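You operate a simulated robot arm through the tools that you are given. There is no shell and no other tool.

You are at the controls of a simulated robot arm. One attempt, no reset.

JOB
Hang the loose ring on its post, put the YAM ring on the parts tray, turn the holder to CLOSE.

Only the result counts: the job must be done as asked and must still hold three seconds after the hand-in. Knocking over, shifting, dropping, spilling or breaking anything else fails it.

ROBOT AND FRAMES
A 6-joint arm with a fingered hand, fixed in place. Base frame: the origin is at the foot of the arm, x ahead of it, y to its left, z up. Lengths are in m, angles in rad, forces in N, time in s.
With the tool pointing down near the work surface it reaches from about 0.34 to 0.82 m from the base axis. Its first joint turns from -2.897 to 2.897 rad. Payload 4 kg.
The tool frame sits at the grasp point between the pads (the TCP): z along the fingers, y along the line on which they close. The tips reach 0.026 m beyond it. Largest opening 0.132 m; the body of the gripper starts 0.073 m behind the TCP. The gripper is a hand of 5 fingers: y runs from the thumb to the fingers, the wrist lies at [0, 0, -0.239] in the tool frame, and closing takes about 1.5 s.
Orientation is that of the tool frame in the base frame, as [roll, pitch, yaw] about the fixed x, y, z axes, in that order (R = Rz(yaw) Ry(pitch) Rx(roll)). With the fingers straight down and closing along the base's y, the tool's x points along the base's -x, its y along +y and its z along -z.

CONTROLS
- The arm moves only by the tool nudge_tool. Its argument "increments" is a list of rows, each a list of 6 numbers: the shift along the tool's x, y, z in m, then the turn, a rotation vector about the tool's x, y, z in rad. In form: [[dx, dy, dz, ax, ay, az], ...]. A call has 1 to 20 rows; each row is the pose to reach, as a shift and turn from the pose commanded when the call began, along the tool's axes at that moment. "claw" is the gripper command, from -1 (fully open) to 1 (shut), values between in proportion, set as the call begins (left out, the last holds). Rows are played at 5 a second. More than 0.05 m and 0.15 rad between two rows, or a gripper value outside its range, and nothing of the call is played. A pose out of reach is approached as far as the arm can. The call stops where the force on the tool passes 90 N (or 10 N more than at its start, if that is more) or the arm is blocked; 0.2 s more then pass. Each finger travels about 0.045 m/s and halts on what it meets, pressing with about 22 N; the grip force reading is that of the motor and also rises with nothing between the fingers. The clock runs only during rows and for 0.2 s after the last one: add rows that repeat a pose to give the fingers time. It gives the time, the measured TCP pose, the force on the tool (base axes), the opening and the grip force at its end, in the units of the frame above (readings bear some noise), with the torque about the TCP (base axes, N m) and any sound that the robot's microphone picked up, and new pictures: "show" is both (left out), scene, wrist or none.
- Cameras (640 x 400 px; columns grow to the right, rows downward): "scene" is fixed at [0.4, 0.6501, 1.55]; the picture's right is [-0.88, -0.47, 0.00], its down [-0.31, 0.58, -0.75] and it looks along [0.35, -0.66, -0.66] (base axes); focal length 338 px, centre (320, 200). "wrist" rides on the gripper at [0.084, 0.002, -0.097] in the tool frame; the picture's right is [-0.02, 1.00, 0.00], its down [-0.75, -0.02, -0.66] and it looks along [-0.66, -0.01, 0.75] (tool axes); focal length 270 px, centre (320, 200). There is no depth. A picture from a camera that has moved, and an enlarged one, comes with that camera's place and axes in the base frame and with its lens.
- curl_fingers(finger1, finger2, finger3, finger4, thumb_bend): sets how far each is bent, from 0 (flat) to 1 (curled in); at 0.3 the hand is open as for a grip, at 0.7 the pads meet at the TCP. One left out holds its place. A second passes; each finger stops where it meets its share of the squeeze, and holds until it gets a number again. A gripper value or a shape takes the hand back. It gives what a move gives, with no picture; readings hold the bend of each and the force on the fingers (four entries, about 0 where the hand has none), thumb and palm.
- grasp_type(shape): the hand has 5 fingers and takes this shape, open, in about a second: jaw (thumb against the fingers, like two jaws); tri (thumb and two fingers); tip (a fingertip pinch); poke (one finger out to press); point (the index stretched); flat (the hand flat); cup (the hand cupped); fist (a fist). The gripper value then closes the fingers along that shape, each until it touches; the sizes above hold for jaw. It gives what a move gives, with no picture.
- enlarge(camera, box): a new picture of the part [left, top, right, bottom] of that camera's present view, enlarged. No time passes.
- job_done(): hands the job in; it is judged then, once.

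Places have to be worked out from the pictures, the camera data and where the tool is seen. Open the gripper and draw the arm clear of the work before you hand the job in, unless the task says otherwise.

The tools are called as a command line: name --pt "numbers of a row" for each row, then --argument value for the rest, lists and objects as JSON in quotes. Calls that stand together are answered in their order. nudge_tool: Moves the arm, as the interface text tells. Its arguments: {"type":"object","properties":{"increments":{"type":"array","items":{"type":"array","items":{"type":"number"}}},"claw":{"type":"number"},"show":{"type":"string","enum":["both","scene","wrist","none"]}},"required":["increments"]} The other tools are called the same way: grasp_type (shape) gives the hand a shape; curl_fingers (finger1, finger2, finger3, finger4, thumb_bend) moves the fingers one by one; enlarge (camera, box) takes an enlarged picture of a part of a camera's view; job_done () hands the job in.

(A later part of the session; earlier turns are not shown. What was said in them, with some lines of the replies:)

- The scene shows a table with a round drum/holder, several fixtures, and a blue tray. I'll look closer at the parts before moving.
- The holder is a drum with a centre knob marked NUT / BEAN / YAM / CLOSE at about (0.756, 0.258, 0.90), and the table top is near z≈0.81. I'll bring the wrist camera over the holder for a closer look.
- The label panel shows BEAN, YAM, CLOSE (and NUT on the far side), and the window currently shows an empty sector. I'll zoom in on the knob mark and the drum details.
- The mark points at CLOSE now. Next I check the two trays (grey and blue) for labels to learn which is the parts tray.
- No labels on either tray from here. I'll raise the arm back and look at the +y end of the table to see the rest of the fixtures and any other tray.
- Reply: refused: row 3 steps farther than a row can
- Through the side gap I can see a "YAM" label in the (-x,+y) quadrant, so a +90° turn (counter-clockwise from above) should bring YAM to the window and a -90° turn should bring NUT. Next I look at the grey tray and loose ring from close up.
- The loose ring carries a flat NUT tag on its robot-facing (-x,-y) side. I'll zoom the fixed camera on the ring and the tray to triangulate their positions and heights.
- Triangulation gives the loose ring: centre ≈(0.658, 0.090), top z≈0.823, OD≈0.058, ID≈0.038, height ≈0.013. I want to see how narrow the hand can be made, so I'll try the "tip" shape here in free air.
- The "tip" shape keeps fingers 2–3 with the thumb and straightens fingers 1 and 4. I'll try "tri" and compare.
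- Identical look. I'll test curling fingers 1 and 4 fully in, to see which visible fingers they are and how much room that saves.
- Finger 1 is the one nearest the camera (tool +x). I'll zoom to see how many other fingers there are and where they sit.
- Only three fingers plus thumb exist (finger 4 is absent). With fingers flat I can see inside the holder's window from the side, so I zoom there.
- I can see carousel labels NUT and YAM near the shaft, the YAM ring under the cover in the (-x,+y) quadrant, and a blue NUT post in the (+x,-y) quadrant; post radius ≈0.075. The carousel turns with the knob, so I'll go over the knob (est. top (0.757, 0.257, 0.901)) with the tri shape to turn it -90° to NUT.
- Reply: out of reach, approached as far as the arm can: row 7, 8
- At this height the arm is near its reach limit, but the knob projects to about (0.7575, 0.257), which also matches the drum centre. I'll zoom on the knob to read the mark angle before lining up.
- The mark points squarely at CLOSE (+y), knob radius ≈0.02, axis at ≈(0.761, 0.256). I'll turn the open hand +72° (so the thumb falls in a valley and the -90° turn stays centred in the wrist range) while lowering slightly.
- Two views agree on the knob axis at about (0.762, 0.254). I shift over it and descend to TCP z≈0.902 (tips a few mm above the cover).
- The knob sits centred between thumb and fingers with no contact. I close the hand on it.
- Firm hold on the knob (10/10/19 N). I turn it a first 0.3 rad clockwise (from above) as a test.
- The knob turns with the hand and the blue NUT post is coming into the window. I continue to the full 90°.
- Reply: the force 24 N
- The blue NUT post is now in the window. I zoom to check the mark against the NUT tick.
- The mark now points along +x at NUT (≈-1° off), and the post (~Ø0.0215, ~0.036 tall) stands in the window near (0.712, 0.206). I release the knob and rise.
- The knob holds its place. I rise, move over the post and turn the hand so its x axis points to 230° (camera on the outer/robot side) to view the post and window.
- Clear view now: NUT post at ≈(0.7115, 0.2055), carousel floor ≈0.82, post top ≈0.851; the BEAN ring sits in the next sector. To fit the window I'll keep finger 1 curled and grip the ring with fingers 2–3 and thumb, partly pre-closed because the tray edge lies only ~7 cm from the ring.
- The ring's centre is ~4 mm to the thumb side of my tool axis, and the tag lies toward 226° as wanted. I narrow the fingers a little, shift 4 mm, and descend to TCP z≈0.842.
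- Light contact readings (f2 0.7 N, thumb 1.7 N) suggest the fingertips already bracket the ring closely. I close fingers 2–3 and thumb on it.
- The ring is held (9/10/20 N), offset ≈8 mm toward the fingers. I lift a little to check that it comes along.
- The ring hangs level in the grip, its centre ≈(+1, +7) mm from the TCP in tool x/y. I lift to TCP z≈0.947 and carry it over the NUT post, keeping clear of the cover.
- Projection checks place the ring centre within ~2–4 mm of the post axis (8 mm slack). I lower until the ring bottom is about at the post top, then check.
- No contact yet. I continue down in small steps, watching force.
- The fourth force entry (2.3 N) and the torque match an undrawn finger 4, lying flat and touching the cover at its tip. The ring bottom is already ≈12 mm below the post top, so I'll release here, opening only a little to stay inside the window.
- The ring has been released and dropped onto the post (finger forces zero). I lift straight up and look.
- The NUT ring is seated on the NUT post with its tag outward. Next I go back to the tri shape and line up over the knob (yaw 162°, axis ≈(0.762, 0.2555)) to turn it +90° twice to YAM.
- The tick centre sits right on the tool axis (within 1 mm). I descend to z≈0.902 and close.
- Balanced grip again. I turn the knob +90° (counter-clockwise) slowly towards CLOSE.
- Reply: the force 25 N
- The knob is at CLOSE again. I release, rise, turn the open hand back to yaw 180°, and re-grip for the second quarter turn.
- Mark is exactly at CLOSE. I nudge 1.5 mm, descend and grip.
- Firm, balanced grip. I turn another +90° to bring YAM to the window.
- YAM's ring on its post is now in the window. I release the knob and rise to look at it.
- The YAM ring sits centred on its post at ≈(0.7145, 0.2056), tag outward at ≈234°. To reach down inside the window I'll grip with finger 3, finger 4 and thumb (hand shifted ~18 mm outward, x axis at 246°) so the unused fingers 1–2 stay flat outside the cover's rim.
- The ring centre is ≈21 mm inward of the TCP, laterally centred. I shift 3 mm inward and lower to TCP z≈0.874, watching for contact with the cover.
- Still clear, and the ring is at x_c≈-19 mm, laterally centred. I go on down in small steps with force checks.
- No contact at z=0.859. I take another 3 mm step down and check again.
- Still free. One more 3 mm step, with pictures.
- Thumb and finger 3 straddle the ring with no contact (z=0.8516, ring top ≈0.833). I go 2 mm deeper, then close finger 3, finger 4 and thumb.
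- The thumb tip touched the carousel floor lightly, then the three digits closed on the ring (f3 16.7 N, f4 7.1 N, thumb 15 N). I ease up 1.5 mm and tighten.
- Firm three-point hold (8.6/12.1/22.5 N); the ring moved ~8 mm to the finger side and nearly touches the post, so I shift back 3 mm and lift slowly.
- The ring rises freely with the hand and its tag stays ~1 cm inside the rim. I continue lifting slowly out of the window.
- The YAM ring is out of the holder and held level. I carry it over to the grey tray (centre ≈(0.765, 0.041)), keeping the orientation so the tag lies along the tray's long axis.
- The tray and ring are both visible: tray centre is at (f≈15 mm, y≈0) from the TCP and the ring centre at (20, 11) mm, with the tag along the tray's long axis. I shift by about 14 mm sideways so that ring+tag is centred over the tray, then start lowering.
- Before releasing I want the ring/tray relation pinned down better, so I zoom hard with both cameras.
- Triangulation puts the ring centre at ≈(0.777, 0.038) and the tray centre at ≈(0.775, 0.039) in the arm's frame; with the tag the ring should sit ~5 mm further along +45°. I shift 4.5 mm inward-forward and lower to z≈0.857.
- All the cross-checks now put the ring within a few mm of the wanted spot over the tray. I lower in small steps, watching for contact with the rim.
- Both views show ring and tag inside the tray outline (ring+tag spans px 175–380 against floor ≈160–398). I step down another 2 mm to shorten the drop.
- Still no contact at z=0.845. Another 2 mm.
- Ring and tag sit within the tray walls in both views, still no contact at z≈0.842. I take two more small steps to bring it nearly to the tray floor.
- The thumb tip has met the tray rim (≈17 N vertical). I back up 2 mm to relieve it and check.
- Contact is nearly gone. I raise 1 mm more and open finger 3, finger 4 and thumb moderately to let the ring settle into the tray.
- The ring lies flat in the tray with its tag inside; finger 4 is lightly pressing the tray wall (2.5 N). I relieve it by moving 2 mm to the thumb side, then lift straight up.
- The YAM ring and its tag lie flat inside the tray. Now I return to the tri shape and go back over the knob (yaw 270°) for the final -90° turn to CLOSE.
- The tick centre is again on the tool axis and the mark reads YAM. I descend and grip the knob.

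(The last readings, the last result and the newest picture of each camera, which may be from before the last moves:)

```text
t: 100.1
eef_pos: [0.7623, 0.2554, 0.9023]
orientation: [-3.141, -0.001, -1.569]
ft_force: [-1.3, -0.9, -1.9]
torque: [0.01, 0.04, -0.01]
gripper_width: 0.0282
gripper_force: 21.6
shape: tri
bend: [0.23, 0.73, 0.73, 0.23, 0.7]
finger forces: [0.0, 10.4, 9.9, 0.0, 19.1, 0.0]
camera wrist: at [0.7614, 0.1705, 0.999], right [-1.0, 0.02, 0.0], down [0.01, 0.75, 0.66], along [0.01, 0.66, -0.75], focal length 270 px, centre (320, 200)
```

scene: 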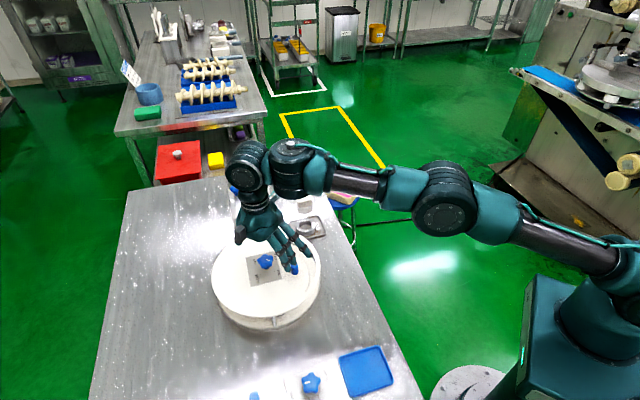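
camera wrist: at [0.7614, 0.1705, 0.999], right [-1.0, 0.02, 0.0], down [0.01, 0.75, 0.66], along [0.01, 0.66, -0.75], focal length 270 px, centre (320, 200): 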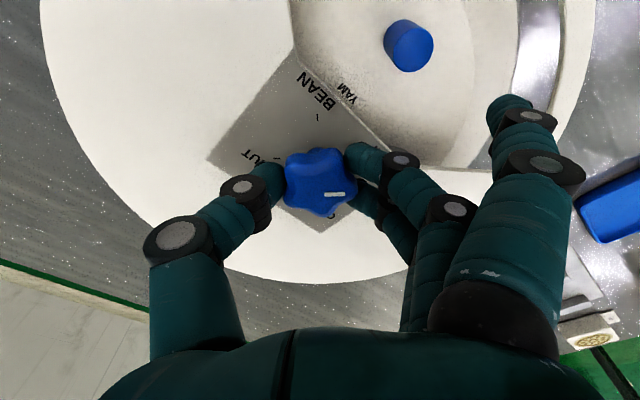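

Firm grip. I turn -90° (clockwise from above) slowly to bring the mark to CLOSE.

nudge_tool --pt "0 0 0 0 0 0.1" --pt "0 0 0 0 0 0.2" --pt "0 0 0 0 0 0.3" --pt "0 0 0 0 0 0.4" --pt "0 0 0 0 0 0.5" --pt "0 0 0 0 0 0.6" --pt "0 0 0 0 0 0.7" --pt "0 0 0 0 0 0.8" --pt "0 0 0 0 0 0.9" --pt "0 0 0 0 0 1.0" --pt "0 0 0 0 0 1.1" --pt "0 0 0 0 0 1.2" --pt "0 0 0 0 0 1.3" --pt "0 0 0 0 0 1.4" --pt "0 0 0 0 0 1.5" --pt "0 0 0 0 0 1.571" --pt "0 0 0 0 0 1.571" --show "both"

enlarge --camera "wrist" --box '[180, 20, 480, 240]'

```text
t: 103.7
eef_pos: [0.7644, 0.253, 0.903]
orientation: [3.141, -0.002, 3.141]
ft_force: [-1.0, 4.8, -4.1]
torque: [0.17, 0.03, -0.05]
gripper_width: 0.0276
gripper_force: 22.4
shape: tri
bend: [0.26, 0.73, 0.73, 0.26, 0.7]
finger forces: [0.1, 13.3, 11.4, 0.0, 19.2, 0.0]
camera wrist: at [0.6797, 0.2561, 0.9992], right [0.02, 1.0, 0.0], down [0.75, -0.02, 0.66], along [0.66, -0.01, -0.75], focal length 270 px, centre (320, 200)
```

scene: 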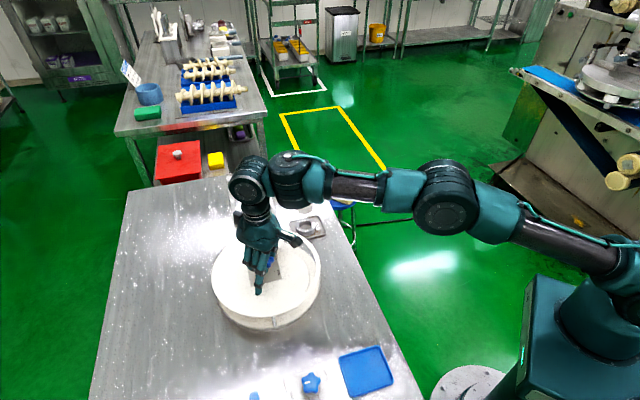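
wrist: 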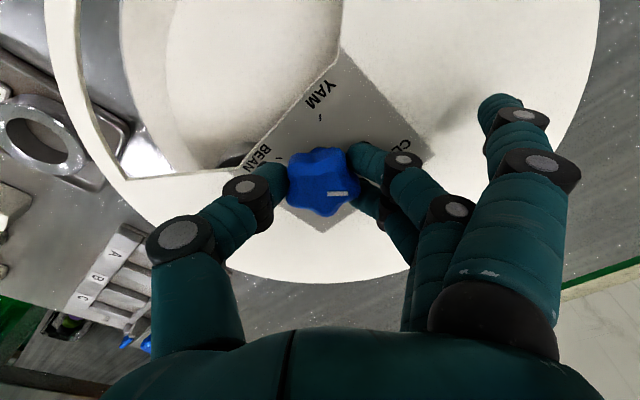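

```text
1.82 times, centred on (330, 130) of wrist
camera zoom: at [0.6797, 0.2561, 0.9992], right [0.02, 1.0, 0.0], down [0.75, -0.02, 0.66], along [0.66, -0.01, -0.75], focal length 491 px, centre (302, 327)
```

zoom: 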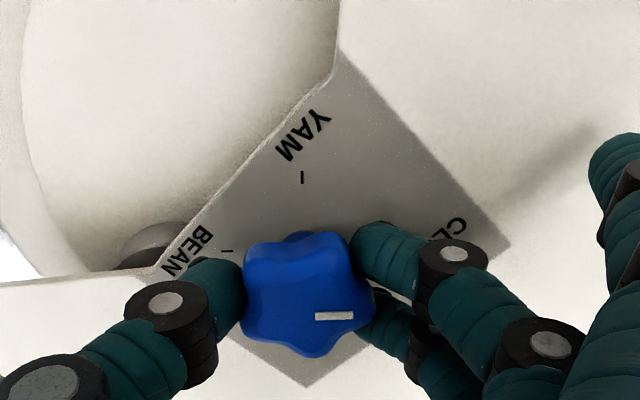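

The mark points to CLOSE and the window shows the blank sector. I open the hand, rise and verify.

nudge_tool --pt "0 0 0 0 0 0" --pt "0 0 0 0 0 0" --pt "0 0 0 0 0 0" --pt "0 0 0 0 0 0" --pt "0 0 0 0 0 0" --pt "0 0 0 0 0 0" --pt "0 0 0 0 0 0" --claw -1 --show "none"

nudge_tool --pt "0 0 -0.02 0 0 0" --pt "0 0 -0.04 0 0 0" --pt "0.03 0 -0.06 0 0 0" --pt "0.06 0 -0.08 0 0 0" --pt "0.09 0 -0.1 0 0 0" --pt "0.12 0 -0.13 0 0 0" --pt "0.15 0 -0.16 0 0 0" --pt "0.18 0 -0.19 0 0 0" --pt "0.21 0 -0.22 0 0 0" --pt "0.24 0 -0.24 0 0 0" --pt "0.24 0 -0.24 0 0 0" --show "both"

enlarge --camera "wrist" --box '[180, 100, 420, 280]'

enlarge --camera "scene" --box '[205, 195, 345, 335]'

```text
t: 105.3
eef_pos: [0.7643, 0.2541, 0.9019]
orientation: [-3.141, 0.002, -3.14]
ft_force: [0.9, 0.7, 0.5]
torque: [-0.04, 0.0, -0.01]
gripper_width: 0.132
gripper_force: 0.0
shape: tri
bend: [0.0, 0.3, 0.3, 0.0, 0.3]
finger forces: [0.0, 0.1, 0.1, 0.0, 0.0, 0.0]
```

```text
t: 107.7
eef_pos: [0.5231, 0.2536, 1.1441]
orientation: [3.142, -0.002, -3.141]
ft_force: [-0.6, 0.7, -0.3]
torque: [-0.01, 0.0, -0.04]
gripper_width: 0.132
gripper_force: 0.1
shape: tri
bend: [0.0, 0.3, 0.3, 0.0, 0.3]
finger forces: [0.0, 0.0, 0.1, 0.0, 0.1, 0.0]
camera wrist: at [0.439, 0.2556, 1.2399], right [0.02, 1.0, 0.0], down [0.75, -0.01, 0.66], along [0.66, -0.01, -0.75], focal length 270 px, centre (320, 200)
```

scene: 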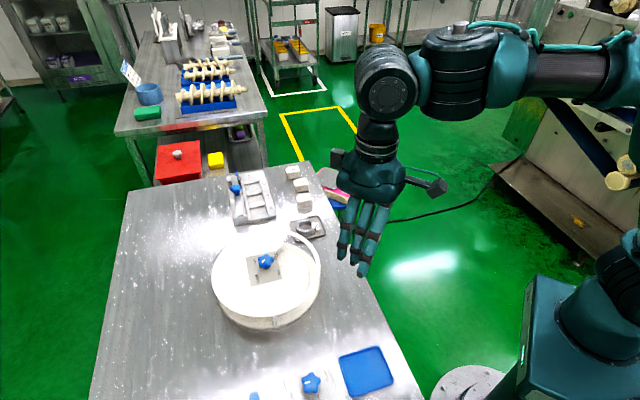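
wrist: 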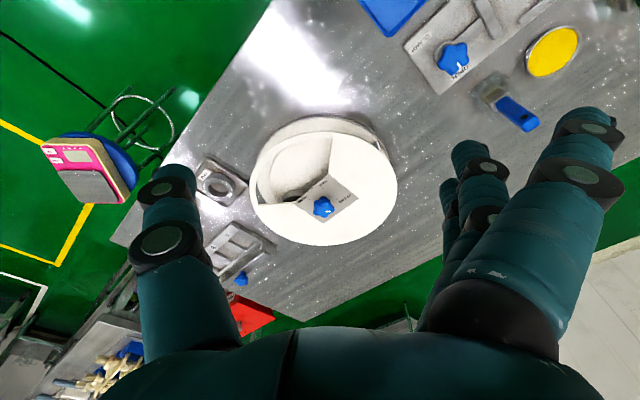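

```text
2.22 times, centred on (300, 190) of wrist
camera zoom: at [0.439, 0.2556, 1.2399], right [0.02, 1.0, 0.0], down [0.75, -0.01, 0.66], along [0.66, -0.01, -0.75], focal length 601 px, centre (364, 222)
```

zoom: 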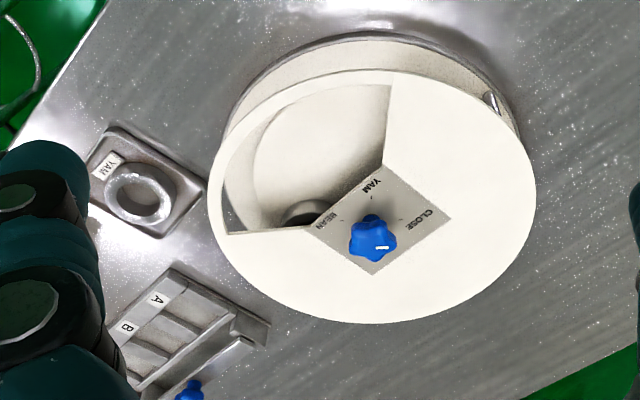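

```text
2.86 times, centred on (275, 265) of scene
camera zoom: at [0.4, 0.6501, 1.55], right [-0.88, -0.47, 0.0], down [-0.31, 0.58, -0.75], along [0.35, -0.66, -0.66], focal length 967 px, centre (449, 14)
```

zoom: 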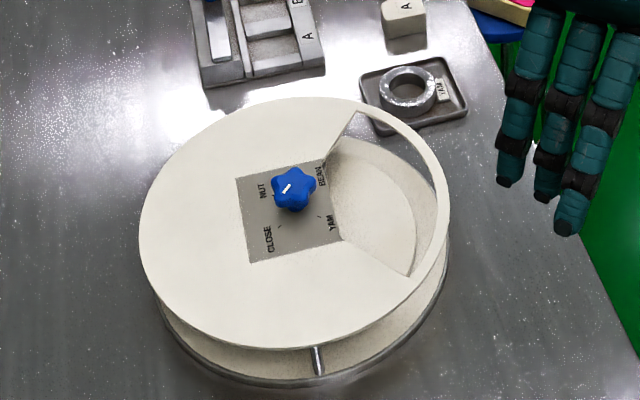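

Mark at CLOSE, YAM ring in the tray. I zoom into the window corner to confirm the NUT ring is still on its post, and check the mark and tray details.

enlarge --camera "wrist" --box '[270, 160, 370, 230]'

enlarge --camera "scene" --box '[240, 240, 300, 290]'

enlarge --camera "scene" --box '[285, 180, 340, 245]'

```text
5.71 times, centred on (320, 195) of wrist
camera zoom: at [0.439, 0.2556, 1.2399], right [0.02, 1.0, 0.0], down [0.75, -0.01, 0.66], along [0.66, -0.01, -0.75], focal length 1544 px, centre (320, 229)
```

zoom: 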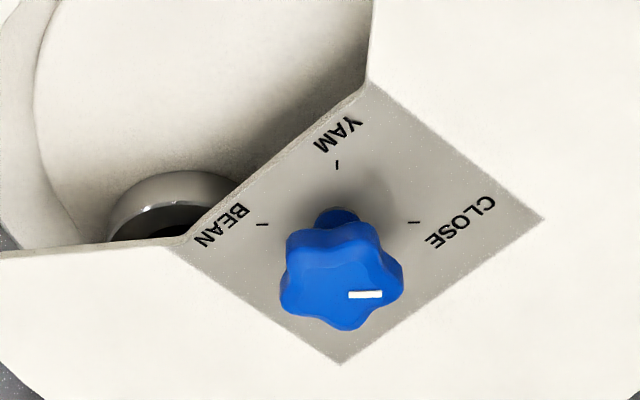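

```text
8.00 times, centred on (270, 265) of scene
camera zoom: at [0.4, 0.6501, 1.55], right [-0.88, -0.47, 0.0], down [-0.31, 0.58, -0.75], along [0.35, -0.66, -0.66], focal length 2708 px, centre (720, -320)
```

zoom: 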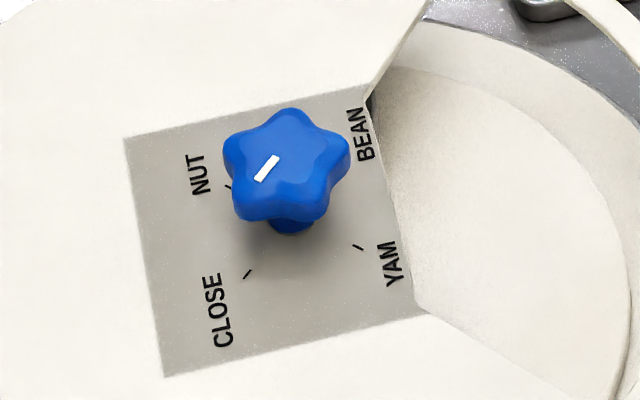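

```text
6.15 times, centred on (312, 212) of scene
camera zoom: at [0.4, 0.6501, 1.55], right [-0.88, -0.47, 0.0], down [-0.31, 0.58, -0.75], along [0.35, -0.66, -0.66], focal length 2083 px, centre (366, 123)
```

zoom: 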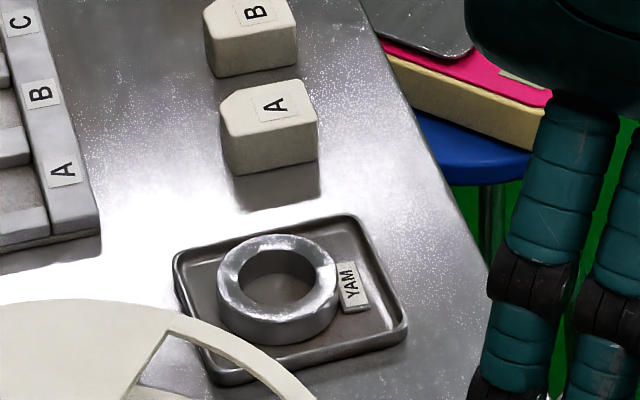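

All looks right. For certainty I take one more look into the window from the side to see that the NUT ring is still around its post.

curl_fingers --finger1 0.0 --finger2 0.0 --finger3 0.0 --finger4 0.0 --thumb_bend 0.3

nudge_tool --pt "-0.008 -0.03 0.01 0 0 0" --pt "-0.016 -0.06 0.025 0 0 0" --pt "-0.024 -0.09 0.04 0 0 0" --pt "-0.032 -0.12 0.06 0 0 0" --pt "-0.04 -0.15 0.08 0 0 0" --pt "-0.048 -0.18 0.1 0 0 0" --pt "-0.057 -0.214 0.12 0 0 0" --pt "-0.057 -0.214 0.12 0 0 0" --show "wrist"

enlarge --camera "wrist" --box '[375, 100, 565, 285]'

enlarge --camera "wrist" --box '[400, 160, 500, 240]'

```text
t: 108.7
eef_pos: [0.5243, 0.2544, 1.1432]
orientation: [3.141, 0.0, -3.14]
ft_force: [-0.6, -0.1, 0.4]
torque: [0.01, 0.01, 0.0]
gripper_width: 0.1683
gripper_force: 0.0
shape: fingers
bend: [0.0, 0.0, 0.0, 0.0, 0.3]
finger forces: [0.0, 0.0, 0.1, 0.0, 0.1, 0.0]
```

```text
t: 110.5
eef_pos: [0.581, 0.0389, 1.0219]
orientation: [-3.14, 0.001, -3.141]
ft_force: [0.7, 0.5, 0.0]
torque: [0.01, -0.01, -0.01]
gripper_width: 0.1683
gripper_force: 0.1
shape: fingers
bend: [0.0, 0.0, 0.0, 0.0, 0.3]
finger forces: [0.0, 0.1, 0.1, 0.0, 0.1, 0.1]
camera wrist: at [0.4968, 0.04, 1.1187], right [0.02, 1.0, 0.0], down [0.75, -0.01, 0.66], along [0.66, -0.01, -0.75], focal length 270 px, centre (320, 200)
```

wrist: 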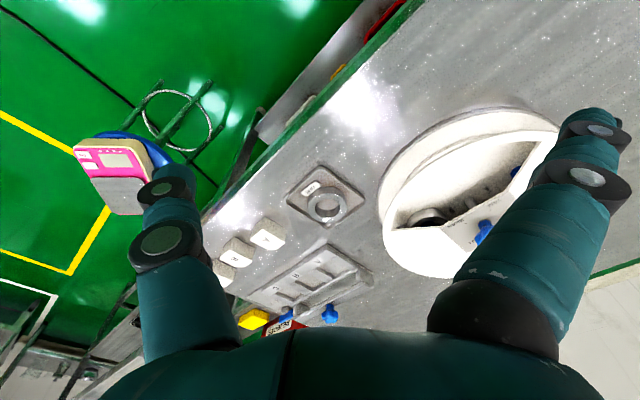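

```text
2.16 times, centred on (470, 192) of wrist
camera zoom: at [0.4968, 0.04, 1.1187], right [0.02, 1.0, 0.0], down [0.75, -0.01, 0.66], along [0.66, -0.01, -0.75], focal length 584 px, centre (-4, 216)
```

zoom: 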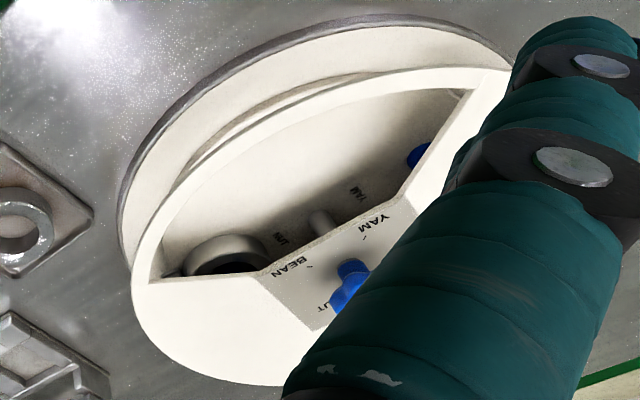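

```text
5.00 times, centred on (450, 200) of wrist
camera zoom: at [0.4968, 0.04, 1.1187], right [0.02, 1.0, 0.0], down [0.75, -0.01, 0.66], along [0.66, -0.01, -0.75], focal length 1351 px, centre (-330, 200)
```

zoom: 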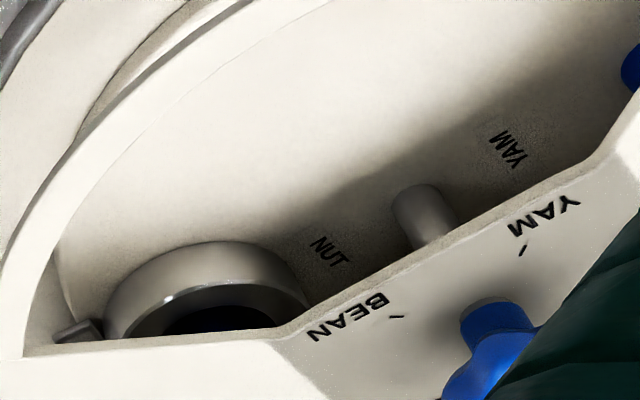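

The NUT ring lies flat at its NUT position and the YAM post is empty. I draw the arm back clear of the work with the hand open.

grasp_type --shape "jaw"

nudge_tool --pt "0.03 0.0 -0.03 0 0 0" --pt "0.06 0.02 -0.06 0 0 0" --pt "0.09 0.04 -0.09 0 0 0" --pt "0.12 0.06 -0.12 0 0 0" --pt "0.15 0.08 -0.15 0 0 0" --pt "0.15 0.08 -0.15 0 0 0" --pt "0.15 0.08 -0.15 0 0 0" --claw -1 --show "both"

enlarge --camera "scene" --box '[200, 160, 400, 400]'

```text
t: 111.4
eef_pos: [0.5809, 0.0381, 1.0229]
orientation: [3.141, 0.0, -3.138]
ft_force: [-0.8, -0.6, -0.5]
torque: [0.0, 0.0, 0.0]
gripper_width: 0.1319
gripper_force: 0.1
shape: jaw
bend: [0.3, 0.3, 0.3, 0.3, 0.3]
finger forces: [0.1, 0.0, 0.1, 0.0, 0.1, 0.0]
```

```text
t: 113.0
eef_pos: [0.4309, 0.1217, 1.172]
orientation: [3.14, 0.001, 3.141]
ft_force: [0.1, 0.1, 0.6]
torque: [0.01, 0.01, -0.03]
gripper_width: 0.1321
gripper_force: 0.0
shape: jaw
bend: [0.3, 0.3, 0.3, 0.3, 0.3]
finger forces: [0.0, 0.0, 0.0, 0.0, 0.0, 0.0]
camera wrist: at [0.3454, 0.1239, 1.2684], right [0.02, 1.0, 0.0], down [0.75, -0.01, 0.66], along [0.66, -0.01, -0.75], focal length 270 px, centre (320, 200)
```

scene: 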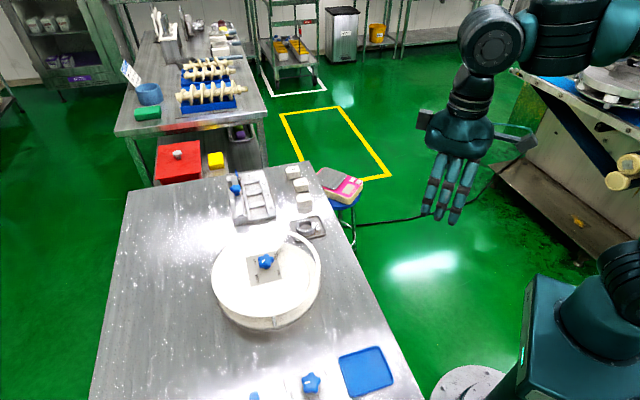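
wrist: 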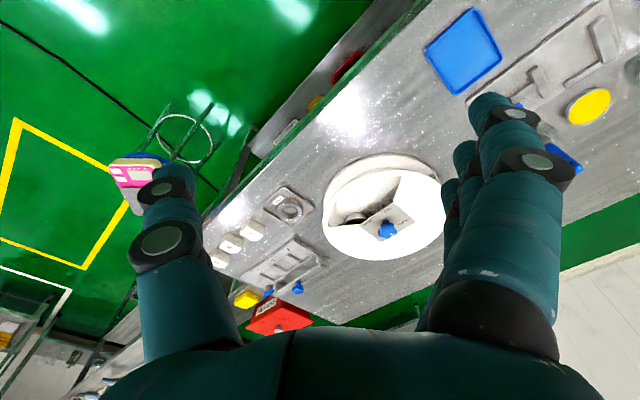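

```text
1.67 times, centred on (300, 280) of scene
camera zoom: at [0.4, 0.6501, 1.55], right [-0.88, -0.47, 0.0], down [-0.31, 0.58, -0.75], along [0.35, -0.66, -0.66], focal length 564 px, centre (353, 67)
```

zoom: 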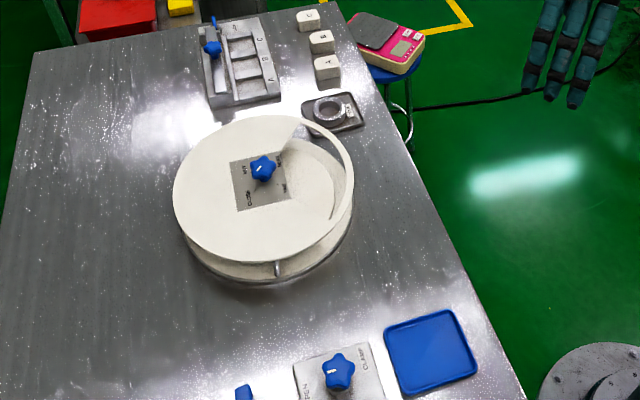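

The NUT ring is on its post, the YAM ring is in the metal tray beside the holder, and the knob reads CLOSE. Everything else stands where it was apart from the tray itself, which slid a few mm when I released the ring, and the arm is clear with the hand open. Neither tray is labelled, so I took this one as the parts tray because it sits with the holder. I hand in the job.

job_done

```text
The job is handed in.
```

I handed the job in with all three parts done. The hand-in call gave no verdict, so I can't tell you how it was judged.

- **Loose ring:** the NUT ring is on its post in the holder. I checked through the window after the last turn, and it was lying flat in its place.
- **YAM ring:** it lies flat in the metal tray next to the holder, with its tag inside the rim.
- **Holder:** the knob points at CLOSE and the window shows the blank sector.

Two things could count against it:

- **Which tray:** neither tray on the table has a label. I took the metal one as the parts tray because it sits beside the holder and the loose ring. The blue tray is by the clamp. If the blue one was meant, that part is wrong.
- **Tray moved slightly:** it slid about 4 mm when I let go of the YAM ring, because a finger was touching its wall.

I saw nothing else shifted or knocked over. The arm is drawn back with the hand open.
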